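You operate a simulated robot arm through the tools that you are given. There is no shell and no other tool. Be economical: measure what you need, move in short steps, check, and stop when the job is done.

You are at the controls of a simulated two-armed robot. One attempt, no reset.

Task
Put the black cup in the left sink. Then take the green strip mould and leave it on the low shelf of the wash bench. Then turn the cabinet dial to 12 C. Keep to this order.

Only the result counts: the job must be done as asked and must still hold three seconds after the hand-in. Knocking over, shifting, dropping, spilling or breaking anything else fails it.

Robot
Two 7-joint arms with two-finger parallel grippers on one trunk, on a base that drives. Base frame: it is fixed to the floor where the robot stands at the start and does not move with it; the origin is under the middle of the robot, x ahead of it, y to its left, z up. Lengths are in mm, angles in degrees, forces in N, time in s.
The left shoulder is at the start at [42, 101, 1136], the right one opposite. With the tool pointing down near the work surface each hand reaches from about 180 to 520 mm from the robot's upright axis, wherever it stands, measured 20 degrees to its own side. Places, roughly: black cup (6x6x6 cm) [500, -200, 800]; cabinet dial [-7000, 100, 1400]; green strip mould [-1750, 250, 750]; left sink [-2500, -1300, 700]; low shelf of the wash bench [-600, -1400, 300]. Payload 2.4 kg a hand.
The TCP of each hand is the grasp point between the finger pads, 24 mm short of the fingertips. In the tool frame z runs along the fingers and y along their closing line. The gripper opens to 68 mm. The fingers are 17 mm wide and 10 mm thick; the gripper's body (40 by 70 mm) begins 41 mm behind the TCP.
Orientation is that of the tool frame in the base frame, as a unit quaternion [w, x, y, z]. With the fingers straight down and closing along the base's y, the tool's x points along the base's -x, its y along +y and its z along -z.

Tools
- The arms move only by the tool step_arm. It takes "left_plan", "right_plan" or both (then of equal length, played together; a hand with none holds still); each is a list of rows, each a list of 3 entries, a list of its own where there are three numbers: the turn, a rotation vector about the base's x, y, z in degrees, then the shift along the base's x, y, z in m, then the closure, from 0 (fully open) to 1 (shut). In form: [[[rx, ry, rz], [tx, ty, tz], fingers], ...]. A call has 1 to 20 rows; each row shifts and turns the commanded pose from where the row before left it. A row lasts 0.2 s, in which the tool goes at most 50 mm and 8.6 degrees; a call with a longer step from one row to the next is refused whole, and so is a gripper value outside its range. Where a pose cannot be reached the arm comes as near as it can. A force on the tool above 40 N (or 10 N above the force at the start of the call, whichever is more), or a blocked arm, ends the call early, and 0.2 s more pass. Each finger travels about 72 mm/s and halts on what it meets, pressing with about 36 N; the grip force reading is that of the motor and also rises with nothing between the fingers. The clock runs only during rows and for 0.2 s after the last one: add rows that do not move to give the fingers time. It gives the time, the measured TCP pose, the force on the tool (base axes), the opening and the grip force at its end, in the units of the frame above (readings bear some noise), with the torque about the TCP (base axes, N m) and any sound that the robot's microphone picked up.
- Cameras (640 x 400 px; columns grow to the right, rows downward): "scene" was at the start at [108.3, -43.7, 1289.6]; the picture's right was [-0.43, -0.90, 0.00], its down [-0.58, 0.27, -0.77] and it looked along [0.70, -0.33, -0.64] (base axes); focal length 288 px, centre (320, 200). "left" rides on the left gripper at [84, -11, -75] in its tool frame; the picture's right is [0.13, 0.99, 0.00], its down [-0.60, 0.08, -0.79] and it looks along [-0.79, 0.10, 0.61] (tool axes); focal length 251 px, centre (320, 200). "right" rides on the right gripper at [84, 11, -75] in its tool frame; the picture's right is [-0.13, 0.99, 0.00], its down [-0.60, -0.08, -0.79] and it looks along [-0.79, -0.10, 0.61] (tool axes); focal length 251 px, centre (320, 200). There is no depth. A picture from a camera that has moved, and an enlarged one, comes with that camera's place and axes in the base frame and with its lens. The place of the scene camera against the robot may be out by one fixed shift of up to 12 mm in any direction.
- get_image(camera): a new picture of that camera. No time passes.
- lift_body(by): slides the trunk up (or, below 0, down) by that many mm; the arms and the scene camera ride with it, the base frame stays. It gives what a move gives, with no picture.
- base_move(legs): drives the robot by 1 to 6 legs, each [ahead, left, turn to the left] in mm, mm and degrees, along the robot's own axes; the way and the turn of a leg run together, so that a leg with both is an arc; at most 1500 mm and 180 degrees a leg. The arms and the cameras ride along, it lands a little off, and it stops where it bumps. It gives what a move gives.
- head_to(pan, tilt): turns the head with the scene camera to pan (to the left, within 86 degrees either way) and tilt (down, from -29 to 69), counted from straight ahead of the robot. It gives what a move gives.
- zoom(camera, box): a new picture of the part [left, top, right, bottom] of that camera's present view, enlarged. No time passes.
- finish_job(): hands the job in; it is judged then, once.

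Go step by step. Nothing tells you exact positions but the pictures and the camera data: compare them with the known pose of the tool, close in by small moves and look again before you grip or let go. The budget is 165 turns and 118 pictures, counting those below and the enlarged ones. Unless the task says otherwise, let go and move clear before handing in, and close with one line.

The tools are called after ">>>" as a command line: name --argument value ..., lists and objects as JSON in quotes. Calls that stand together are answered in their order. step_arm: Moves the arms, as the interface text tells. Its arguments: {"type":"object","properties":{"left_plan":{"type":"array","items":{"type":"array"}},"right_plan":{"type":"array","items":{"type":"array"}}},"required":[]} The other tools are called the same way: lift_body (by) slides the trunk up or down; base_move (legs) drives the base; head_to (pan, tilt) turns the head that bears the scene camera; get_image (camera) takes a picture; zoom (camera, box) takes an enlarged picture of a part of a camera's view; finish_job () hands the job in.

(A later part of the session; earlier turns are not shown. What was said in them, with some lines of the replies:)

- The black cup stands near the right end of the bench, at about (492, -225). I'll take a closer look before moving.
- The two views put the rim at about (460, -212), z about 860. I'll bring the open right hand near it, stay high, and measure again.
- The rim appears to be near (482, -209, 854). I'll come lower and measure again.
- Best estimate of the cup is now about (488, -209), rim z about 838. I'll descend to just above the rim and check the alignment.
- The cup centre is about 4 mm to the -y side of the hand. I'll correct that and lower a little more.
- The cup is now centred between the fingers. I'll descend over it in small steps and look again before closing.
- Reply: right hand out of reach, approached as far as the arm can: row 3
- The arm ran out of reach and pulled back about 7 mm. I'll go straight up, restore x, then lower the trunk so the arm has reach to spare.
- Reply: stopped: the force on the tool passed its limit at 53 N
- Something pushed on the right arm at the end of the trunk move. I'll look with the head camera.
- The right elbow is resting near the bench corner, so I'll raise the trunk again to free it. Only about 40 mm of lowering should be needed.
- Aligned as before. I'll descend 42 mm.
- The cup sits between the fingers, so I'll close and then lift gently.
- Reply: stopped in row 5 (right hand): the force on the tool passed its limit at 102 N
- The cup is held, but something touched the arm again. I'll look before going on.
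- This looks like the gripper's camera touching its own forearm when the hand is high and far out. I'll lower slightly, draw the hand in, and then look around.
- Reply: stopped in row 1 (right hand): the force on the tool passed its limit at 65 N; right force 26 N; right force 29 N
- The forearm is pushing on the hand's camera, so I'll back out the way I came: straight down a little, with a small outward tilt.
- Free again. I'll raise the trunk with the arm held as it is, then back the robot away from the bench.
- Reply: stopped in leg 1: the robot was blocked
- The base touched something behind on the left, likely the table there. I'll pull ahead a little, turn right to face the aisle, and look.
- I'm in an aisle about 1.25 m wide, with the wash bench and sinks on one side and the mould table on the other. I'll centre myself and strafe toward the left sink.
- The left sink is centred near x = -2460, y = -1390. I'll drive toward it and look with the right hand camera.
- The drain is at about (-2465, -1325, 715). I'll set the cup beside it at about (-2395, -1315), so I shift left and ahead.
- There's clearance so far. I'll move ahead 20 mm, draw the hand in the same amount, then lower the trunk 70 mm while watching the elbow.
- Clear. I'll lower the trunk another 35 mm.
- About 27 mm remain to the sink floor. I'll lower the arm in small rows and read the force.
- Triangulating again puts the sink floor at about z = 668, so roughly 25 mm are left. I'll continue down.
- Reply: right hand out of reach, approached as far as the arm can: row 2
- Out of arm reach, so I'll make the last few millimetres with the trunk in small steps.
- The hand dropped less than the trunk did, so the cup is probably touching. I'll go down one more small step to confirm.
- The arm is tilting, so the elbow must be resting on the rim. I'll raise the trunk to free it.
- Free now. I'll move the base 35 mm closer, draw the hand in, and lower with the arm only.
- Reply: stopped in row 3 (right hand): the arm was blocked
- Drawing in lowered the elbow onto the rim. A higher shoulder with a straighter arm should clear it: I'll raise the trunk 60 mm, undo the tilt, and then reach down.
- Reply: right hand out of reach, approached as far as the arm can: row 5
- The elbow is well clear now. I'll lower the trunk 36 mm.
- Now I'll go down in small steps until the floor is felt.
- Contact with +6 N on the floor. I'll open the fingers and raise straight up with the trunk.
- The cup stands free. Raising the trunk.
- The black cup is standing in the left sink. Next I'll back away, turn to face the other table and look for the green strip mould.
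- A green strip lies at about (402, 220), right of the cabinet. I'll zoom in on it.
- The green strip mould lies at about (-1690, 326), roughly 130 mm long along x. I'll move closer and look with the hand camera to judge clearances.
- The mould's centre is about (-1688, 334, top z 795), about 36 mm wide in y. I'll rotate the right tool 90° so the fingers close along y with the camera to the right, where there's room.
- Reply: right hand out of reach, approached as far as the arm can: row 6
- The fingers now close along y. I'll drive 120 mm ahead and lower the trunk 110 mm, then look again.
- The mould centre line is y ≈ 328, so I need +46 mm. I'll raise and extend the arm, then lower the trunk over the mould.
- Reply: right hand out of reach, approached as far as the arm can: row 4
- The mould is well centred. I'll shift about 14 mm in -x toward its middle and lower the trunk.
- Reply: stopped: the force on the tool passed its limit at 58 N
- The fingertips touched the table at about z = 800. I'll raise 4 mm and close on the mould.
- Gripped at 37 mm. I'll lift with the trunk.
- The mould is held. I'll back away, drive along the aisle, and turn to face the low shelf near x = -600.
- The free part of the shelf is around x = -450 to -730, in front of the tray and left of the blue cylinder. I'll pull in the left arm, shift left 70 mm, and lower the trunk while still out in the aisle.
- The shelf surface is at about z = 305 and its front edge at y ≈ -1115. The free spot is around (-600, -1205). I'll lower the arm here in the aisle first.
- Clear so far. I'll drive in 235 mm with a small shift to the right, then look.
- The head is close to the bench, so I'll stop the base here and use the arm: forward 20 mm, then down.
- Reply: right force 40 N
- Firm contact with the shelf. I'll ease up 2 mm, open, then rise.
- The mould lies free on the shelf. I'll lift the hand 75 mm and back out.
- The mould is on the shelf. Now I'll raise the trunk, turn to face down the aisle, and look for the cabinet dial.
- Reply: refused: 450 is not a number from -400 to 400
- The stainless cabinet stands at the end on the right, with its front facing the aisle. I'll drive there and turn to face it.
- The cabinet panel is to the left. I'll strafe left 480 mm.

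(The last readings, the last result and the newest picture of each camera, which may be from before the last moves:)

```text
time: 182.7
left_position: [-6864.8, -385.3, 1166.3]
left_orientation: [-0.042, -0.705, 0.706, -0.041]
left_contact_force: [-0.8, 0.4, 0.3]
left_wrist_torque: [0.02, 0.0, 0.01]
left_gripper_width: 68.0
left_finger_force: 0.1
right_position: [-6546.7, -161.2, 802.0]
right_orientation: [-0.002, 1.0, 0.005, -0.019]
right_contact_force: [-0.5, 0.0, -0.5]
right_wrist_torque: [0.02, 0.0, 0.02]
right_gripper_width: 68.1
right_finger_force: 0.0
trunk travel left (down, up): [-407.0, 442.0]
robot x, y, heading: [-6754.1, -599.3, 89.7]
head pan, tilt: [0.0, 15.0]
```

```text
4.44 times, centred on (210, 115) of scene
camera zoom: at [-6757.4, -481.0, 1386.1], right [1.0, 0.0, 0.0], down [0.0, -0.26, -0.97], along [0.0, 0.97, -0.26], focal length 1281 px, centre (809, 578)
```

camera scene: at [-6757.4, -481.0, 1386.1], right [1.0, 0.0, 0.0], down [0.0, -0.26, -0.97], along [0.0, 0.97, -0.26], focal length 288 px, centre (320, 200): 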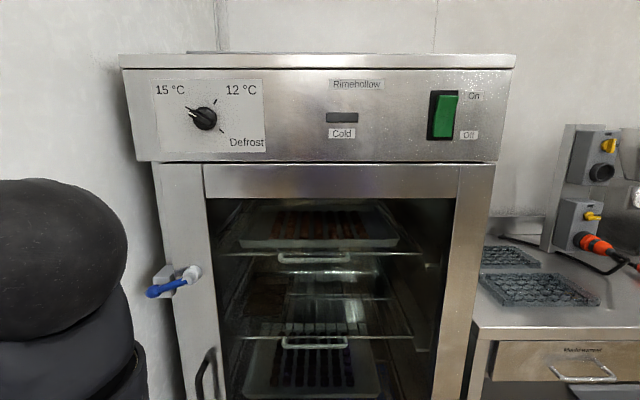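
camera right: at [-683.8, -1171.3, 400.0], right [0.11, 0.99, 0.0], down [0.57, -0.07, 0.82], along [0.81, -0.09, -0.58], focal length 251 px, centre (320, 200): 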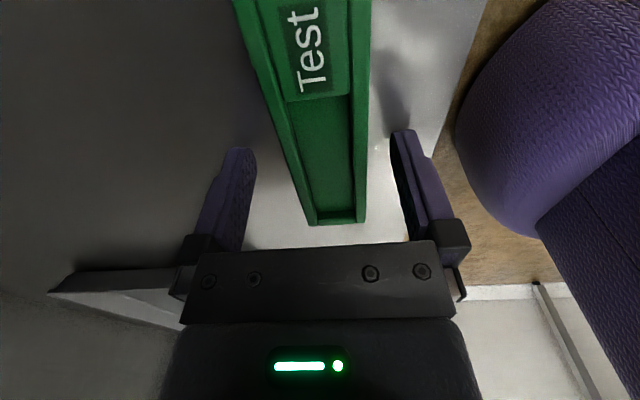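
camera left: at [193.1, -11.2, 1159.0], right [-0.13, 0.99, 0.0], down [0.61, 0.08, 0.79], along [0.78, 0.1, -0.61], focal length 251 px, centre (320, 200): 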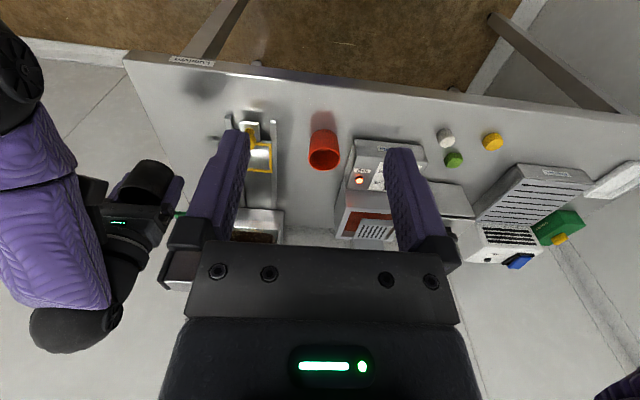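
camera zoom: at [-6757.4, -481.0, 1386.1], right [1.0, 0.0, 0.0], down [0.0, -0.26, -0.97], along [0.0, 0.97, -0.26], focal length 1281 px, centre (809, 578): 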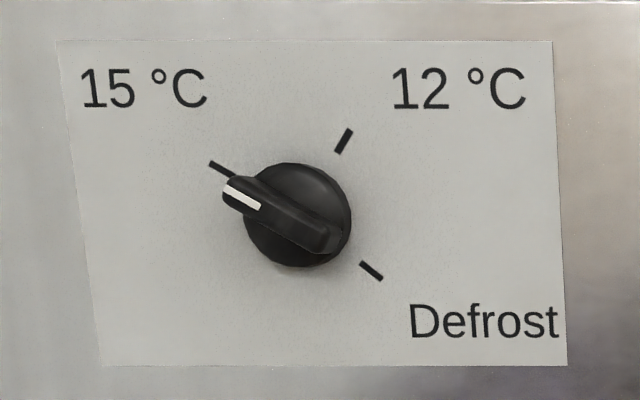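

The dial points at 15 °C, with its centre near (-6975, 88, 1394), and it must turn about 90° clockwise to 12 °C. I'll use the left arm: retract the right arm, raise the trunk, and tilt the left tool to horizontal.

>>> lift_body --by 200

>>> step_arm --right_plan '[[[0, 0, 0], [0, -0.03, 0.01], 0], [[0, 0, 0], [0, -0.03, 0.01], 0], [[0, 0, 0], [0, -0.03, 0.01], 0], [[0, 0, 0], [0, -0.03, 0.01], 0], [[0, 0, 0], [0, -0.03, 0.01], 0], [[0, 0, 0], [0, -0.03, 0], 0], [[0, 0, 0], [0, -0.02, 0], 0], [[0, 0, 0], [0, 0, 0], 0], [[0, 0, 0], [0, 0, 0], 0], [[0, 0, 0], [0, 0, 0], 0], [[0, 0, 0], [0, 0, 0], 0], [[0, 0, 0], [0, 0, 0], 0], [[0, 0, 0], [0, 0, 0], 0]]' --left_plan '[[[8.06, 0, 0], [0, 0.02, 0], 0], [[8.06, 0, 0], [0, 0.02, 0], 0], [[8.06, 0, 0], [0, 0.02, 0], 0], [[8.06, 0, 0], [0, 0.02, 0], 0], [[8.06, 0, 0], [0, 0.02, 0], 0], [[8.06, 0, 0], [0, 0.02, 0], 0], [[8.06, 0, 0], [0, 0.02, 0], 0], [[8.06, 0, 0], [0, 0.02, 0], 0], [[8.06, 0, 0], [0, 0.02, 0.01], 0], [[8.06, 0, 0], [0, 0.02, 0.01], 0], [[8.06, 0, 0], [0, 0.02, 0.01], 0], [[8.06, 0, 0], [0, 0.02, 0], 0], [[0, 0, 0], [0, 0, 0], 0]]'

>>> get_image --camera "scene"

>>> get_image --camera "left"

```text
time: 184.9
left_position: [-6865.8, -384.9, 1368.2]
left_orientation: [-0.042, -0.705, 0.707, -0.041]
left_contact_force: [0.0, 0.1, 0.3]
left_wrist_torque: [-0.01, -0.01, -0.01]
left_gripper_width: 67.9
left_finger_force: 0.0
right_position: [-6547.2, -157.7, 1020.3]
right_orientation: [-0.022, 1.0, 0.006, -0.019]
right_contact_force: [-0.1, -0.3, -0.2]
right_wrist_torque: [0.0, 0.02, 0.0]
right_gripper_width: 68.1
right_finger_force: 0.1
trunk travel left (down, up): [-607.0, 242.0]
robot x, y, heading: [-6748.8, -596.0, 89.6]
head pan, tilt: [0.0, 15.0]
```

```text
time: 187.7
left_position: [-6865.2, -145.5, 1396.4]
left_orientation: [0.499, -0.499, 0.5, 0.502]
left_contact_force: [-0.7, -0.5, -0.1]
left_wrist_torque: [0.0, 0.0, 0.01]
left_gripper_width: 68.0
left_finger_force: 0.0
right_position: [-6545.9, -356.7, 1070.1]
right_orientation: [-0.023, 1.0, 0.007, -0.018]
right_contact_force: [-0.6, -0.4, -0.3]
right_wrist_torque: [-0.01, -0.01, 0.03]
right_gripper_width: 68.1
right_finger_force: 0.0
trunk travel left (down, up): [-607.0, 242.0]
robot x, y, heading: [-6745.9, -599.5, 89.9]
head pan, tilt: [0.0, 15.0]
```

```text
33 pictures are left
camera scene: at [-6757.1, -498.1, 1586.9], right [1.0, 0.0, 0.0], down [0.0, -0.26, -0.97], along [0.0, 0.97, -0.26], focal length 288 px, centre (320, 200)
```

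scene: 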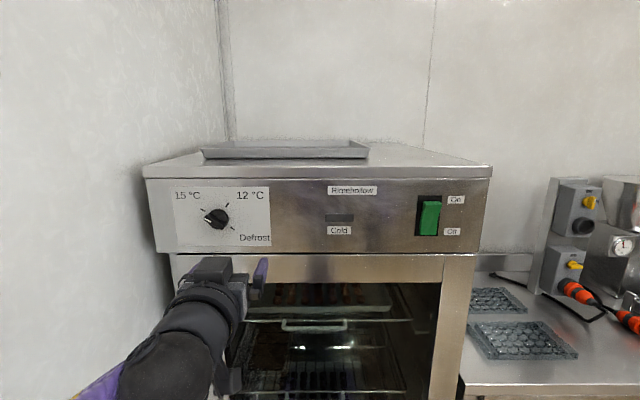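

```text
32 pictures are left
camera left: at [-6853.8, -220.0, 1311.2], right [-0.99, 0.0, -0.13], down [-0.08, -0.79, 0.6], along [-0.1, 0.61, 0.79], focal length 251 px, centre (320, 200)
```

left: 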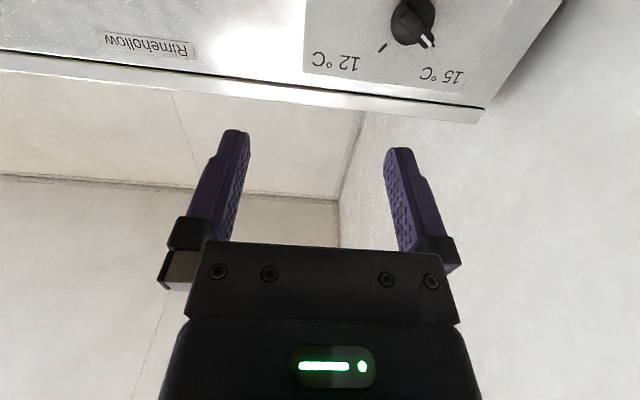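

The left tool is horizontal with the camera below it. I'll roll it about -56° so the fingers will straddle the dial's wing, and strafe left 95 mm.

>>> base_move --legs '[[0, 95, 0]]'

>>> step_arm --left_plan '[[[0, -8, 0], [0, 0, 0], 0], [[0, -8, 0], [0, 0, 0], 0], [[0, -8, 0], [0, 0, 0], 0], [[0, -8, 0], [0, 0, 0], 0], [[0, -8, 0], [0, 0, 0], 0], [[0, -8, 0], [0, 0, 0], 0], [[0, -8, 0], [0, 0, 0], 0], [[0, 0, 0], [0, 0, 0], 0]]'

>>> get_image --camera "left"

>>> get_image --camera "scene"

```text
time: 188.8
left_position: [-6915.9, -147.7, 1397.3]
left_orientation: [0.501, -0.496, 0.503, 0.5]
left_contact_force: [-0.7, -0.3, 0.3]
left_wrist_torque: [0.05, 0.01, 0.0]
left_gripper_width: 68.0
left_finger_force: 0.1
right_position: [-6605.2, -361.2, 1070.0]
right_orientation: [-0.022, 1.0, 0.004, -0.022]
right_contact_force: [0.0, -0.2, 0.5]
right_wrist_torque: [-0.02, 0.01, 0.01]
right_gripper_width: 67.9
right_finger_force: 0.0
trunk travel left (down, up): [-607.0, 242.0]
robot x, y, heading: [-6812.9, -599.7, 89.5]
head pan, tilt: [0.0, 15.0]
stopped in leg 1: the robot was blocked; the commanded pose is now the measured one
```

```text
time: 190.6
left_position: [-6926.4, -145.7, 1396.3]
left_orientation: [0.679, -0.674, 0.207, 0.204]
left_contact_force: [-0.5, 0.5, 0.6]
left_wrist_torque: [0.01, 0.0, 0.0]
left_gripper_width: 68.0
left_finger_force: 0.2
right_position: [-6613.0, -358.9, 1071.2]
right_orientation: [-0.022, 1.0, 0.005, -0.018]
right_contact_force: [-0.1, 0.5, 0.0]
right_wrist_torque: [-0.03, 0.01, 0.0]
right_gripper_width: 68.2
right_finger_force: 0.1
trunk travel left (down, up): [-607.0, 242.0]
robot x, y, heading: [-6817.0, -599.3, 89.4]
head pan, tilt: [0.0, 15.0]
```

```text
31 pictures are left
camera left: at [-6851.8, -220.3, 1356.5], right [-0.44, 0.01, -0.9], down [-0.55, -0.79, 0.27], along [-0.71, 0.61, 0.36], focal length 251 px, centre (320, 200)
```

left: 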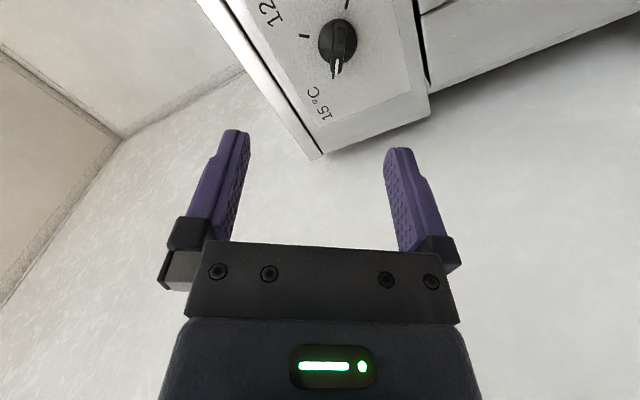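

```text
30 pictures are left
camera scene: at [-6823.2, -497.9, 1586.9], right [1.0, -0.01, 0.0], down [0.0, -0.26, -0.97], along [0.01, 0.97, -0.26], focal length 288 px, centre (320, 200)
```

scene: 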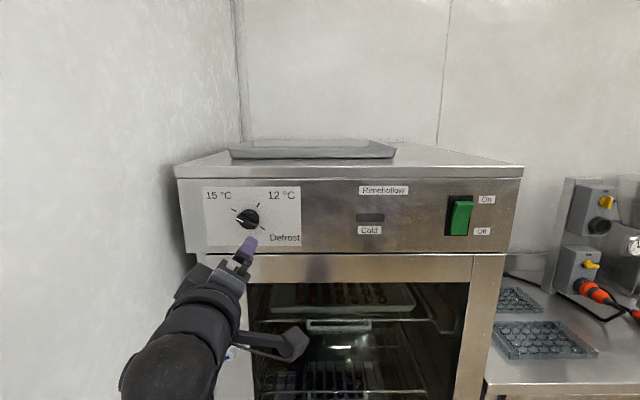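

The dial is at about (-6958, 73, 1391), and the wing lines up between the fingers. I'll step 25 mm away from the wall, drive ahead 130 mm, and centre the hand.

>>> base_move --legs '[[0, -25, 0], [130, 0, 0]]'

>>> step_arm --left_plan '[[[0, 0, 0], [-0.029, 0, -0.003], 0], [[0, 0, 0], [-0.029, 0, -0.003], 0], [[0, 0, 0], [0, 0, 0], 0]]'

>>> get_image --camera "left"

```text
time: 192.2
left_position: [-6900.4, -14.9, 1395.7]
left_orientation: [0.678, -0.674, 0.209, 0.205]
left_contact_force: [0.0, 0.7, -1.1]
left_wrist_torque: [0.02, -0.02, 0.02]
left_gripper_width: 68.0
left_finger_force: 0.0
right_position: [-6586.6, -229.0, 1071.2]
right_orientation: [-0.022, 1.0, 0.004, -0.018]
right_contact_force: [0.6, -1.0, 0.2]
right_wrist_torque: [0.01, -0.03, -0.01]
right_gripper_width: 68.1
right_finger_force: 0.0
trunk travel left (down, up): [-607.0, 242.0]
robot x, y, heading: [-6786.8, -469.7, 89.6]
head pan, tilt: [0.0, 15.0]
```

```text
time: 193.0
left_position: [-6958.0, -17.5, 1390.7]
left_orientation: [0.678, -0.674, 0.208, 0.206]
left_contact_force: [-0.1, 0.6, -0.6]
left_wrist_torque: [0.01, -0.01, 0.01]
left_gripper_width: 67.9
left_finger_force: 0.1
right_position: [-6586.8, -230.6, 1070.8]
right_orientation: [-0.021, 1.0, 0.005, -0.018]
right_contact_force: [0.3, -0.3, -0.9]
right_wrist_torque: [-0.03, -0.01, -0.02]
right_gripper_width: 68.2
right_finger_force: 0.1
trunk travel left (down, up): [-607.0, 242.0]
robot x, y, heading: [-6786.1, -469.5, 89.4]
head pan, tilt: [0.0, 15.0]
```

```text
29 pictures are left
camera left: at [-6883.3, -92.2, 1350.8], right [-0.45, 0.01, -0.89], down [-0.55, -0.79, 0.27], along [-0.71, 0.61, 0.36], focal length 251 px, centre (320, 200)
```

left: 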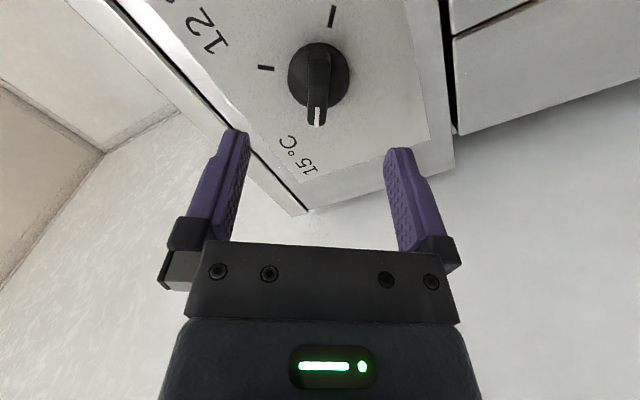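

Well aligned. I'll advance 45 mm and check.

>>> step_arm --left_plan '[[[0, 0, 0], [0.001, 0.015, -0.0005], 0], [[0, 0, 0], [0, 0.015, 0], 0], [[0, 0, 0], [0, 0.015, 0], 0], [[0, 0, 0], [0, 0, 0], 0]]'

>>> get_image --camera "left"

```text
time: 194.0
left_position: [-6958.2, 29.0, 1389.1]
left_orientation: [0.679, -0.673, 0.208, 0.206]
left_contact_force: [-0.3, 0.1, -0.5]
left_wrist_torque: [0.0, -0.01, 0.04]
left_gripper_width: 68.1
left_finger_force: 0.0
right_position: [-6586.1, -230.8, 1072.2]
right_orientation: [-0.021, 1.0, 0.005, -0.018]
right_contact_force: [0.1, -0.5, 0.4]
right_wrist_torque: [-0.02, 0.0, 0.0]
right_gripper_width: 68.0
right_finger_force: 0.0
trunk travel left (down, up): [-607.0, 242.0]
robot x, y, heading: [-6789.7, -470.5, 89.4]
head pan, tilt: [0.0, 15.0]
```

```text
28 pictures are left
camera left: at [-6882.3, -46.5, 1349.8], right [-0.45, 0.01, -0.89], down [-0.55, -0.79, 0.27], along [-0.71, 0.61, 0.36], focal length 251 px, centre (320, 200)
```

left: 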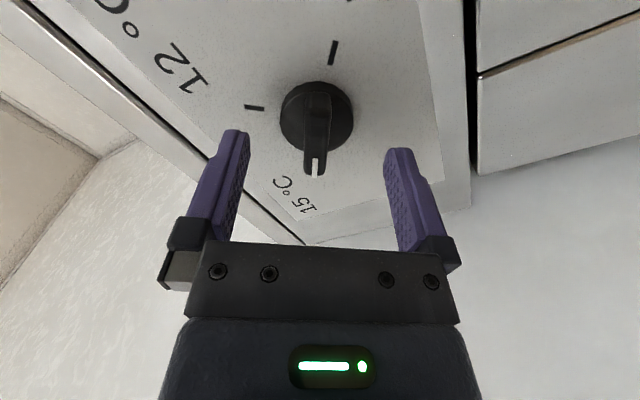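

The wing's front is at about y = 66 and the disk at about 80. I'll advance 22 mm and check.

>>> step_arm --left_plan '[[[0, 0, 0], [0, 0.012, 0.0015], 0], [[0, 0, 0], [0, 0.01, 0], 0], [[0, 0, 0], [0, 0, 0], 0]]'

>>> get_image --camera "left"

```text
time: 194.8
left_position: [-6958.6, 51.2, 1391.0]
left_orientation: [0.679, -0.674, 0.208, 0.205]
left_contact_force: [-0.2, 0.1, 0.2]
left_wrist_torque: [-0.01, 0.01, 0.01]
left_gripper_width: 68.1
left_finger_force: 0.0
right_position: [-6586.3, -230.3, 1070.5]
right_orientation: [-0.022, 1.0, 0.005, -0.018]
right_contact_force: [0.0, 0.6, 0.2]
right_wrist_torque: [0.0, 0.0, -0.01]
right_gripper_width: 68.2
right_finger_force: 0.1
trunk travel left (down, up): [-607.0, 242.0]
robot x, y, heading: [-6791.7, -472.8, 89.7]
head pan, tilt: [0.0, 15.0]
```

```text
27 pictures are left
camera left: at [-6881.9, -24.4, 1351.6], right [-0.45, 0.01, -0.89], down [-0.55, -0.79, 0.27], along [-0.71, 0.61, 0.36], focal length 251 px, centre (320, 200)
```

left: 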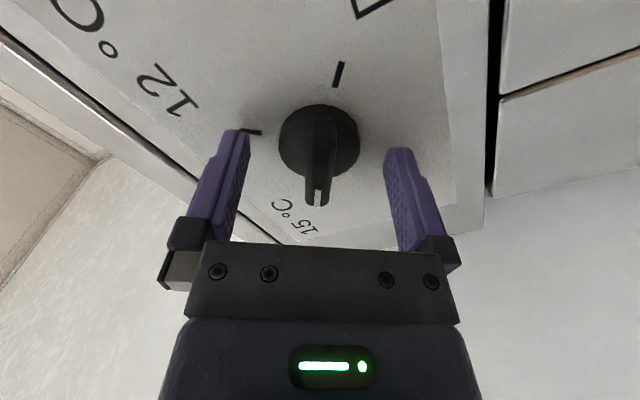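

The fingertips overlap the wing by about 9 mm. I'll close gently.

>>> step_arm --left_plan '[[[0, 0, 0], [0, 0.002, 0], 0.4], [[0, 0, 0], [0, 0, 0], 0.7], [[0, 0, 0], [0, 0, 0], 1], [[0, 0, 0], [0, 0, 0], 1]]'

>>> get_image --camera "left"

```text
time: 195.8
left_position: [-6956.8, 52.3, 1390.9]
left_orientation: [0.679, -0.674, 0.208, 0.204]
left_contact_force: [0.3, 0.1, 1.3]
left_wrist_torque: [-0.03, 0.04, 0.02]
left_gripper_width: 40.1
left_finger_force: 45.0
right_position: [-6585.8, -229.6, 1071.2]
right_orientation: [-0.022, 1.0, 0.005, -0.019]
right_contact_force: [-0.1, -0.1, 0.9]
right_wrist_torque: [0.0, 0.03, 0.01]
right_gripper_width: 68.0
right_finger_force: 0.1
trunk travel left (down, up): [-607.0, 242.0]
robot x, y, heading: [-6790.7, -470.6, 89.6]
head pan, tilt: [0.0, 15.0]
```

```text
26 pictures are left
camera left: at [-6881.9, -22.9, 1351.6], right [-0.45, 0.01, -0.89], down [-0.55, -0.79, 0.27], along [-0.71, 0.61, 0.36], focal length 251 px, centre (320, 200)
```

left: 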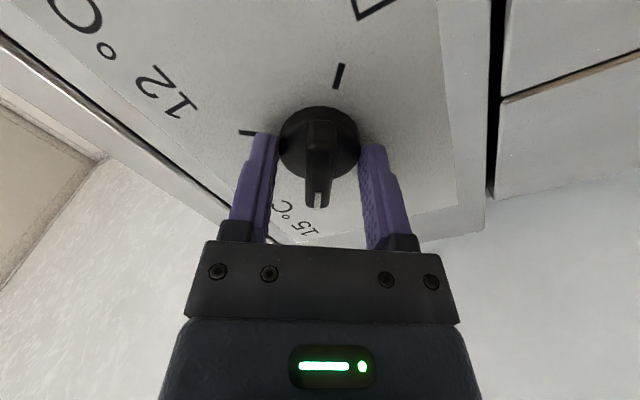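

The fingers closed on the round disk (40 mm) instead of the wing. I'll open, back off 8 mm and close again on the wing.

>>> step_arm --left_plan '[[[0, 0, 0], [0, 0, 0], 0.2], [[0, 0, 0], [0, 0, 0], 0.2], [[0, 0, 0], [0, -0.008, 0], 0.2], [[0, 0, 0], [0, 0, 0], 0.6], [[0, 0, 0], [0, 0, 0], 1], [[0, 0, 0], [0, 0, 0], 1], [[0, 0, 0], [0, 0, 0], 1]]'

>>> get_image --camera "left"

```text
time: 197.4
left_position: [-6956.9, 43.7, 1390.9]
left_orientation: [0.679, -0.674, 0.208, 0.205]
left_contact_force: [0.6, 1.2, 2.3]
left_wrist_torque: [-0.41, 0.01, 0.21]
left_gripper_width: 13.0
left_finger_force: 32.6
right_position: [-6586.2, -231.2, 1070.5]
right_orientation: [-0.022, 1.0, 0.005, -0.019]
right_contact_force: [-1.4, -0.2, -0.9]
right_wrist_torque: [-0.03, -0.02, -0.01]
right_gripper_width: 68.1
right_finger_force: 0.0
trunk travel left (down, up): [-607.0, 242.0]
robot x, y, heading: [-6789.4, -470.3, 89.6]
head pan, tilt: [0.0, 15.0]
```

```text
25 pictures are left
camera left: at [-6881.9, -30.5, 1351.8], right [-0.45, 0.01, -0.89], down [-0.55, -0.79, 0.27], along [-0.71, 0.61, 0.36], focal length 251 px, centre (320, 200)
```

left: 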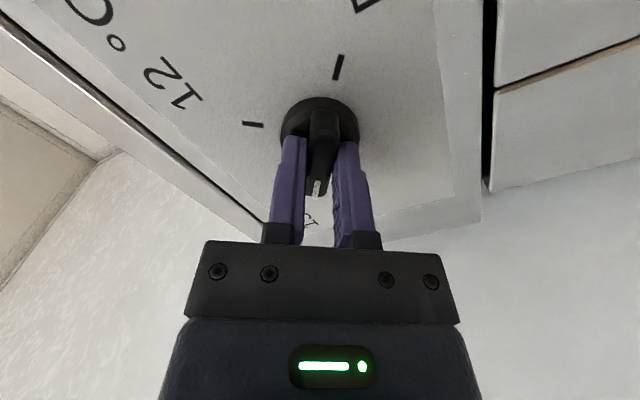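

Gripped on the wing (13 mm). I'll turn clockwise 24° first and check.

>>> step_arm --left_plan '[[[0, 6, 0], [0, 0, 0], 1], [[0, 6, 0], [0, 0, 0], 1], [[0, 6, 0], [0, 0, 0], 1], [[0, 6, 0], [0, 0, 0], 1], [[0, 0, 0], [0, 0, 0], 1]]'

>>> get_image --camera "left"

```text
time: 198.6
left_position: [-6957.9, 44.3, 1391.0]
left_orientation: [0.62, -0.617, 0.345, 0.342]
left_contact_force: [-0.7, 0.8, 0.3]
left_wrist_torque: [0.04, 0.0, 0.54]
left_gripper_width: 13.2
left_finger_force: 32.6
right_position: [-6587.6, -230.2, 1071.3]
right_orientation: [-0.022, 1.0, 0.004, -0.018]
right_contact_force: [-0.3, -0.7, 0.5]
right_wrist_torque: [-0.01, -0.01, 0.01]
right_gripper_width: 68.0
right_finger_force: 0.0
trunk travel left (down, up): [-607.0, 242.0]
robot x, y, heading: [-6790.4, -473.1, 89.2]
head pan, tilt: [0.0, 15.0]
```

```text
24 pictures are left
camera left: at [-6904.5, -30.5, 1324.0], right [-0.77, 0.01, -0.63], down [-0.39, -0.79, 0.47], along [-0.5, 0.61, 0.61], focal length 251 px, centre (320, 200)
```

left: 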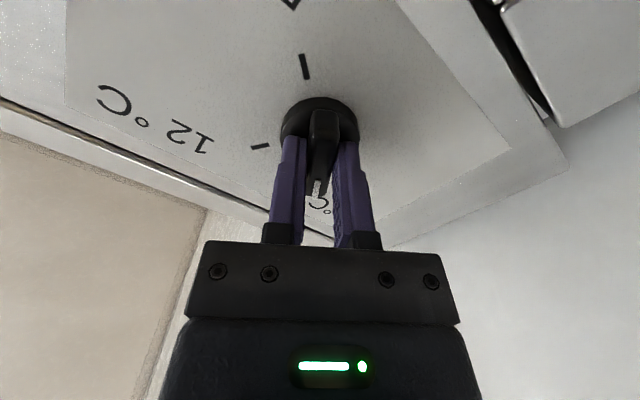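

It turns with the hand with no strain. I'll continue another 60° and check against the 12 °C mark.

>>> step_arm --left_plan '[[[0, 6, 0], [0, 0, 0], 1], [[0, 6, 0], [0, 0, 0], 1], [[0, 6, 0], [0, 0, 0], 1], [[0, 6, 0], [0, 0, 0], 1], [[0, 6, 0], [0, 0, 0], 1], [[0, 6, 0], [0, 0, 0], 1], [[0, 6, 0], [0, 0, 0], 1], [[0, 6, 0], [0, 0, 0], 1], [[0, 6, 0], [0, 0, 0], 1], [[0, 6, 0], [0, 0, 0], 1], [[0, 0, 0], [0, 0, 0], 1]]'

>>> get_image --camera "left"

>>> zoom --camera "scene" --box '[150, 150, 310, 290]'

```text
time: 201.0
left_position: [-6958.9, 45.5, 1390.8]
left_orientation: [0.364, -0.363, 0.609, 0.604]
left_contact_force: [-7.5, 2.4, 4.6]
left_wrist_torque: [-0.19, -0.03, 0.75]
left_gripper_width: 12.9
left_finger_force: 33.0
right_position: [-6587.0, -230.2, 1071.2]
right_orientation: [-0.021, 1.0, 0.005, -0.019]
right_contact_force: [0.3, 0.1, 0.2]
right_wrist_torque: [-0.01, 0.0, -0.03]
right_gripper_width: 68.0
right_finger_force: 0.1
trunk travel left (down, up): [-607.0, 242.0]
robot x, y, heading: [-6789.1, -470.4, 89.7]
head pan, tilt: [0.0, 15.0]
```

```text
23 pictures are left
camera left: at [-6989.3, -30.6, 1310.7], right [-0.94, 0.01, 0.35], down [0.21, -0.79, 0.57], along [0.28, 0.61, 0.74], focal length 251 px, centre (320, 200)
```

left: 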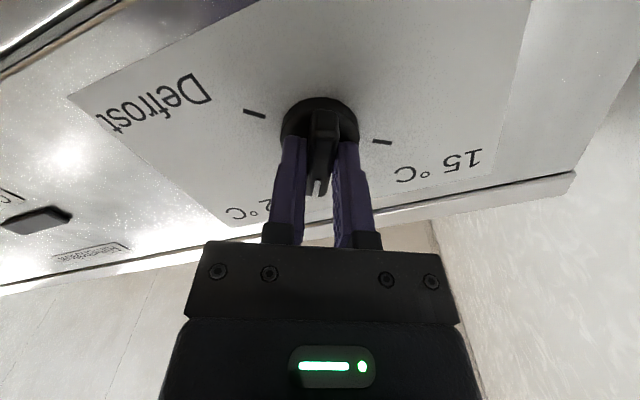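

```text
2.86 times, centred on (230, 220) of scene
camera zoom: at [-6798.5, -369.1, 1586.9], right [1.0, -0.01, 0.0], down [0.0, -0.26, -0.97], along [0.01, 0.97, -0.26], focal length 823 px, centre (577, 143)
```

zoom: 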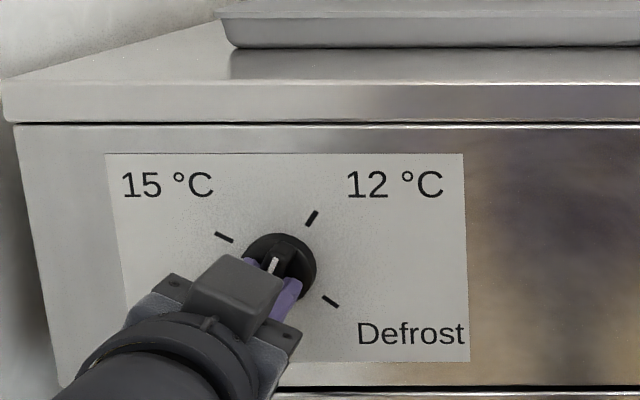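

By geometry the 12 °C mark is at about 55° and the wing now stands at about 62°. I'll turn 7° more.

>>> step_arm --left_plan '[[[0, 4, 0], [0, 0, 0], 1], [[0, 3, 0], [0, 0, 0], 1], [[0, 0, 0], [0, 0, 0], 1]]'

>>> zoom --camera "scene" --box '[190, 180, 290, 260]'

>>> get_image --camera "left"

```text
time: 201.8
left_position: [-6958.4, 44.7, 1390.7]
left_orientation: [0.327, -0.327, 0.629, 0.625]
left_contact_force: [-7.6, 5.0, 9.2]
left_wrist_torque: [-0.25, -0.01, 0.9]
left_gripper_width: 13.0
left_finger_force: 33.2
right_position: [-6586.2, -230.8, 1070.5]
right_orientation: [-0.021, 1.0, 0.004, -0.017]
right_contact_force: [0.2, -0.6, -0.1]
right_wrist_torque: [-0.01, 0.0, -0.01]
right_gripper_width: 68.1
right_finger_force: 0.1
trunk travel left (down, up): [-607.0, 242.0]
robot x, y, heading: [-6790.4, -471.6, 89.6]
head pan, tilt: [0.0, 15.0]
```

```text
5.00 times, centred on (240, 220) of scene
camera zoom: at [-6798.7, -369.0, 1586.9], right [1.0, -0.01, 0.0], down [0.0, -0.26, -0.97], along [0.01, 0.97, -0.26], focal length 1441 px, centre (720, 100)
```

zoom: 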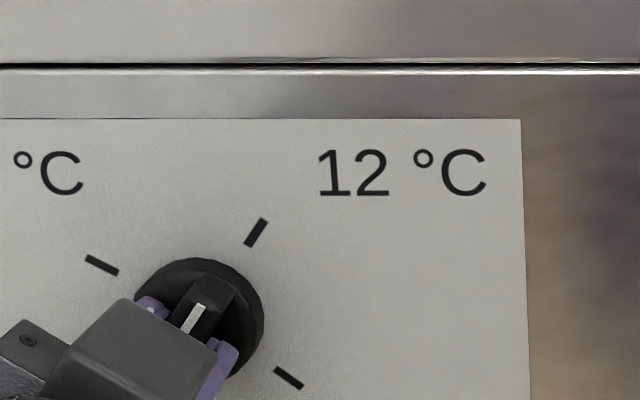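

```text
20 pictures are left
camera left: at [-6998.8, -30.5, 1315.0], right [-0.89, 0.01, 0.46], down [0.28, -0.79, 0.54], along [0.37, 0.61, 0.7], focal length 251 px, centre (320, 200)
```

left: 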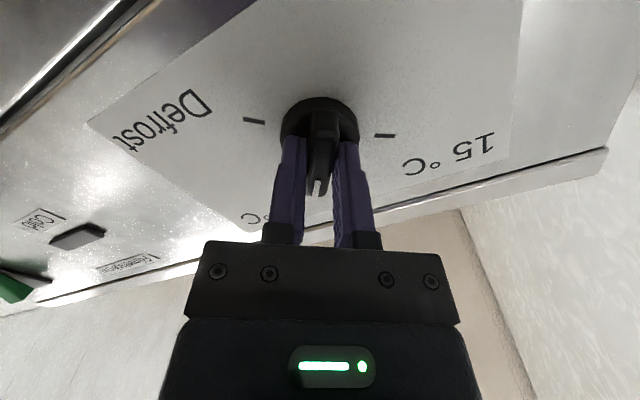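

The wing is now at 55°, aligned with the 12 °C mark. I'll open, back off and check.

>>> step_arm --left_plan '[[[0, 0, 0], [0, 0, 0], 0.6], [[0, 0, 0], [0, 0, 0], 0.2], [[0, 0, 0], [0, 0, 0], 0], [[0, 0, 0], [0, -0.02, 0], 0], [[0, 0, 0], [0, -0.04, 0], 0], [[0, 0, 0], [0, -0.04, 0], 0], [[0, 0, 0], [0, 0, -0.03], 0], [[0, 0, 0], [0, 0, -0.03], 0], [[0, 0, 0], [0, 0, 0], 0]]'

>>> zoom --camera "scene" --box '[190, 180, 290, 260]'

```text
time: 203.8
left_position: [-6956.8, -55.8, 1330.2]
left_orientation: [0.328, -0.326, 0.63, 0.624]
left_contact_force: [1.1, 0.3, -0.1]
left_wrist_torque: [0.02, 0.0, 0.01]
left_gripper_width: 67.8
left_finger_force: 0.0
right_position: [-6586.5, -230.9, 1071.5]
right_orientation: [-0.022, 1.0, 0.005, -0.019]
right_contact_force: [1.2, -0.9, -1.1]
right_wrist_torque: [0.0, 0.02, -0.01]
right_gripper_width: 68.1
right_finger_force: 0.0
trunk travel left (down, up): [-607.0, 242.0]
robot x, y, heading: [-6786.7, -470.8, 89.5]
head pan, tilt: [0.0, 15.0]
```

```text
5.00 times, centred on (240, 220) of scene
camera zoom: at [-6796.9, -369.4, 1586.9], right [1.0, -0.01, 0.0], down [0.0, -0.26, -0.97], along [0.01, 0.97, -0.26], focal length 1441 px, centre (720, 100)
```

zoom: 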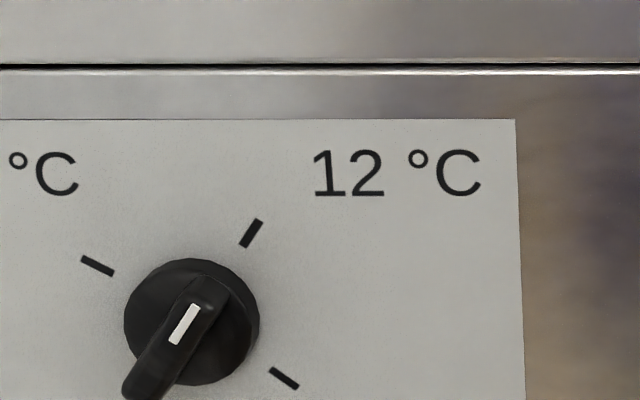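

>>> zoom --camera "scene" --box '[180, 170, 300, 290]'

>>> get_image --camera "left"

```text
3.33 times, centred on (240, 230) of scene
camera zoom: at [-6796.9, -369.4, 1586.9], right [1.0, -0.01, 0.0], down [0.0, -0.26, -0.97], along [0.01, 0.97, -0.26], focal length 960 px, centre (587, 100)
```

zoom: 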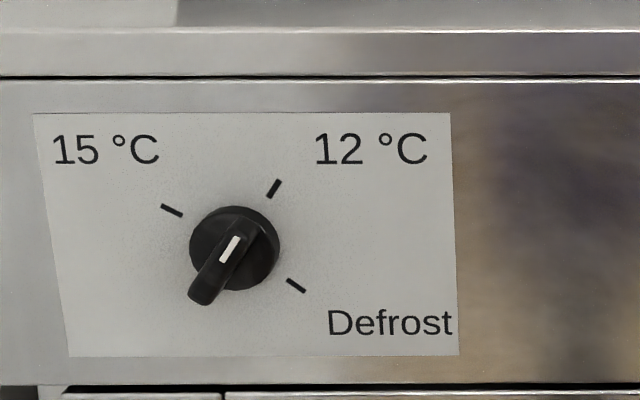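

```text
17 pictures are left
camera left: at [-6996.4, -131.0, 1255.2], right [-0.89, 0.01, 0.46], down [0.28, -0.79, 0.54], along [0.37, 0.61, 0.7], focal length 251 px, centre (320, 200)
```

left: 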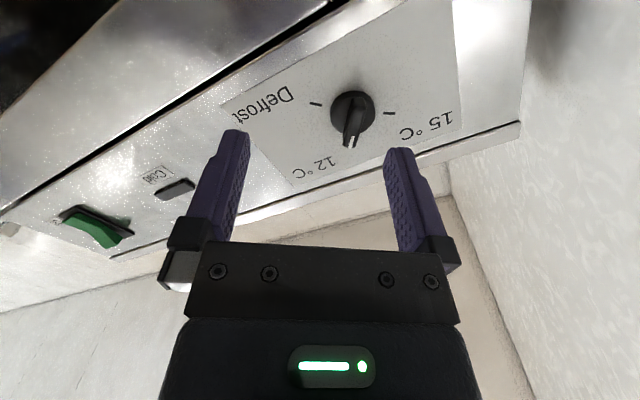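

The white pointer is on 12 °C. I'll back the robot clear and hand in.

>>> base_move --legs '[[-180, 0, 0]]'

>>> get_image --camera "scene"

```text
time: 205.3
left_position: [-6957.8, -235.2, 1330.4]
left_orientation: [0.328, -0.326, 0.629, 0.624]
left_contact_force: [1.0, 0.5, 0.8]
left_wrist_torque: [-0.02, -0.02, 0.04]
left_gripper_width: 68.0
left_finger_force: 0.1
right_position: [-6586.1, -410.2, 1070.1]
right_orientation: [-0.023, 1.0, 0.005, -0.019]
right_contact_force: [-1.1, -0.2, -0.2]
right_wrist_torque: [0.01, 0.01, -0.04]
right_gripper_width: 68.1
right_finger_force: 0.1
trunk travel left (down, up): [-607.0, 242.0]
robot x, y, heading: [-6789.2, -648.1, 89.3]
head pan, tilt: [0.0, 15.0]
```

```text
16 pictures are left
camera scene: at [-6798.3, -549.5, 1587.0], right [1.0, -0.01, 0.0], down [0.0, -0.26, -0.97], along [0.01, 0.97, -0.26], focal length 288 px, centre (320, 200)
```

scene: 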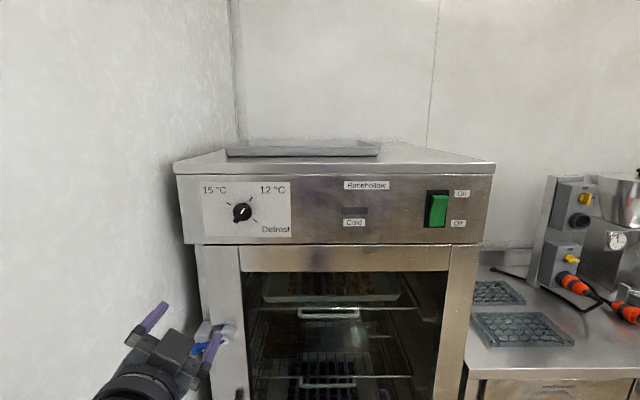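

All three parts look done: the cup is in the left sink, the mould is on the low shelf and the dial points at 12 °C. I'm handing in.

>>> finish_job

```text
The job is handed in.
```

I put the black cup in the left sink, left the green strip mould on the low shelf of the wash bench, and turned the cabinet dial to 12 °C, in that order. On the way the base twice stopped against something at the robot's side (probably a table, later the wall by the cabinet); nothing looked moved in the pictures afterwards.
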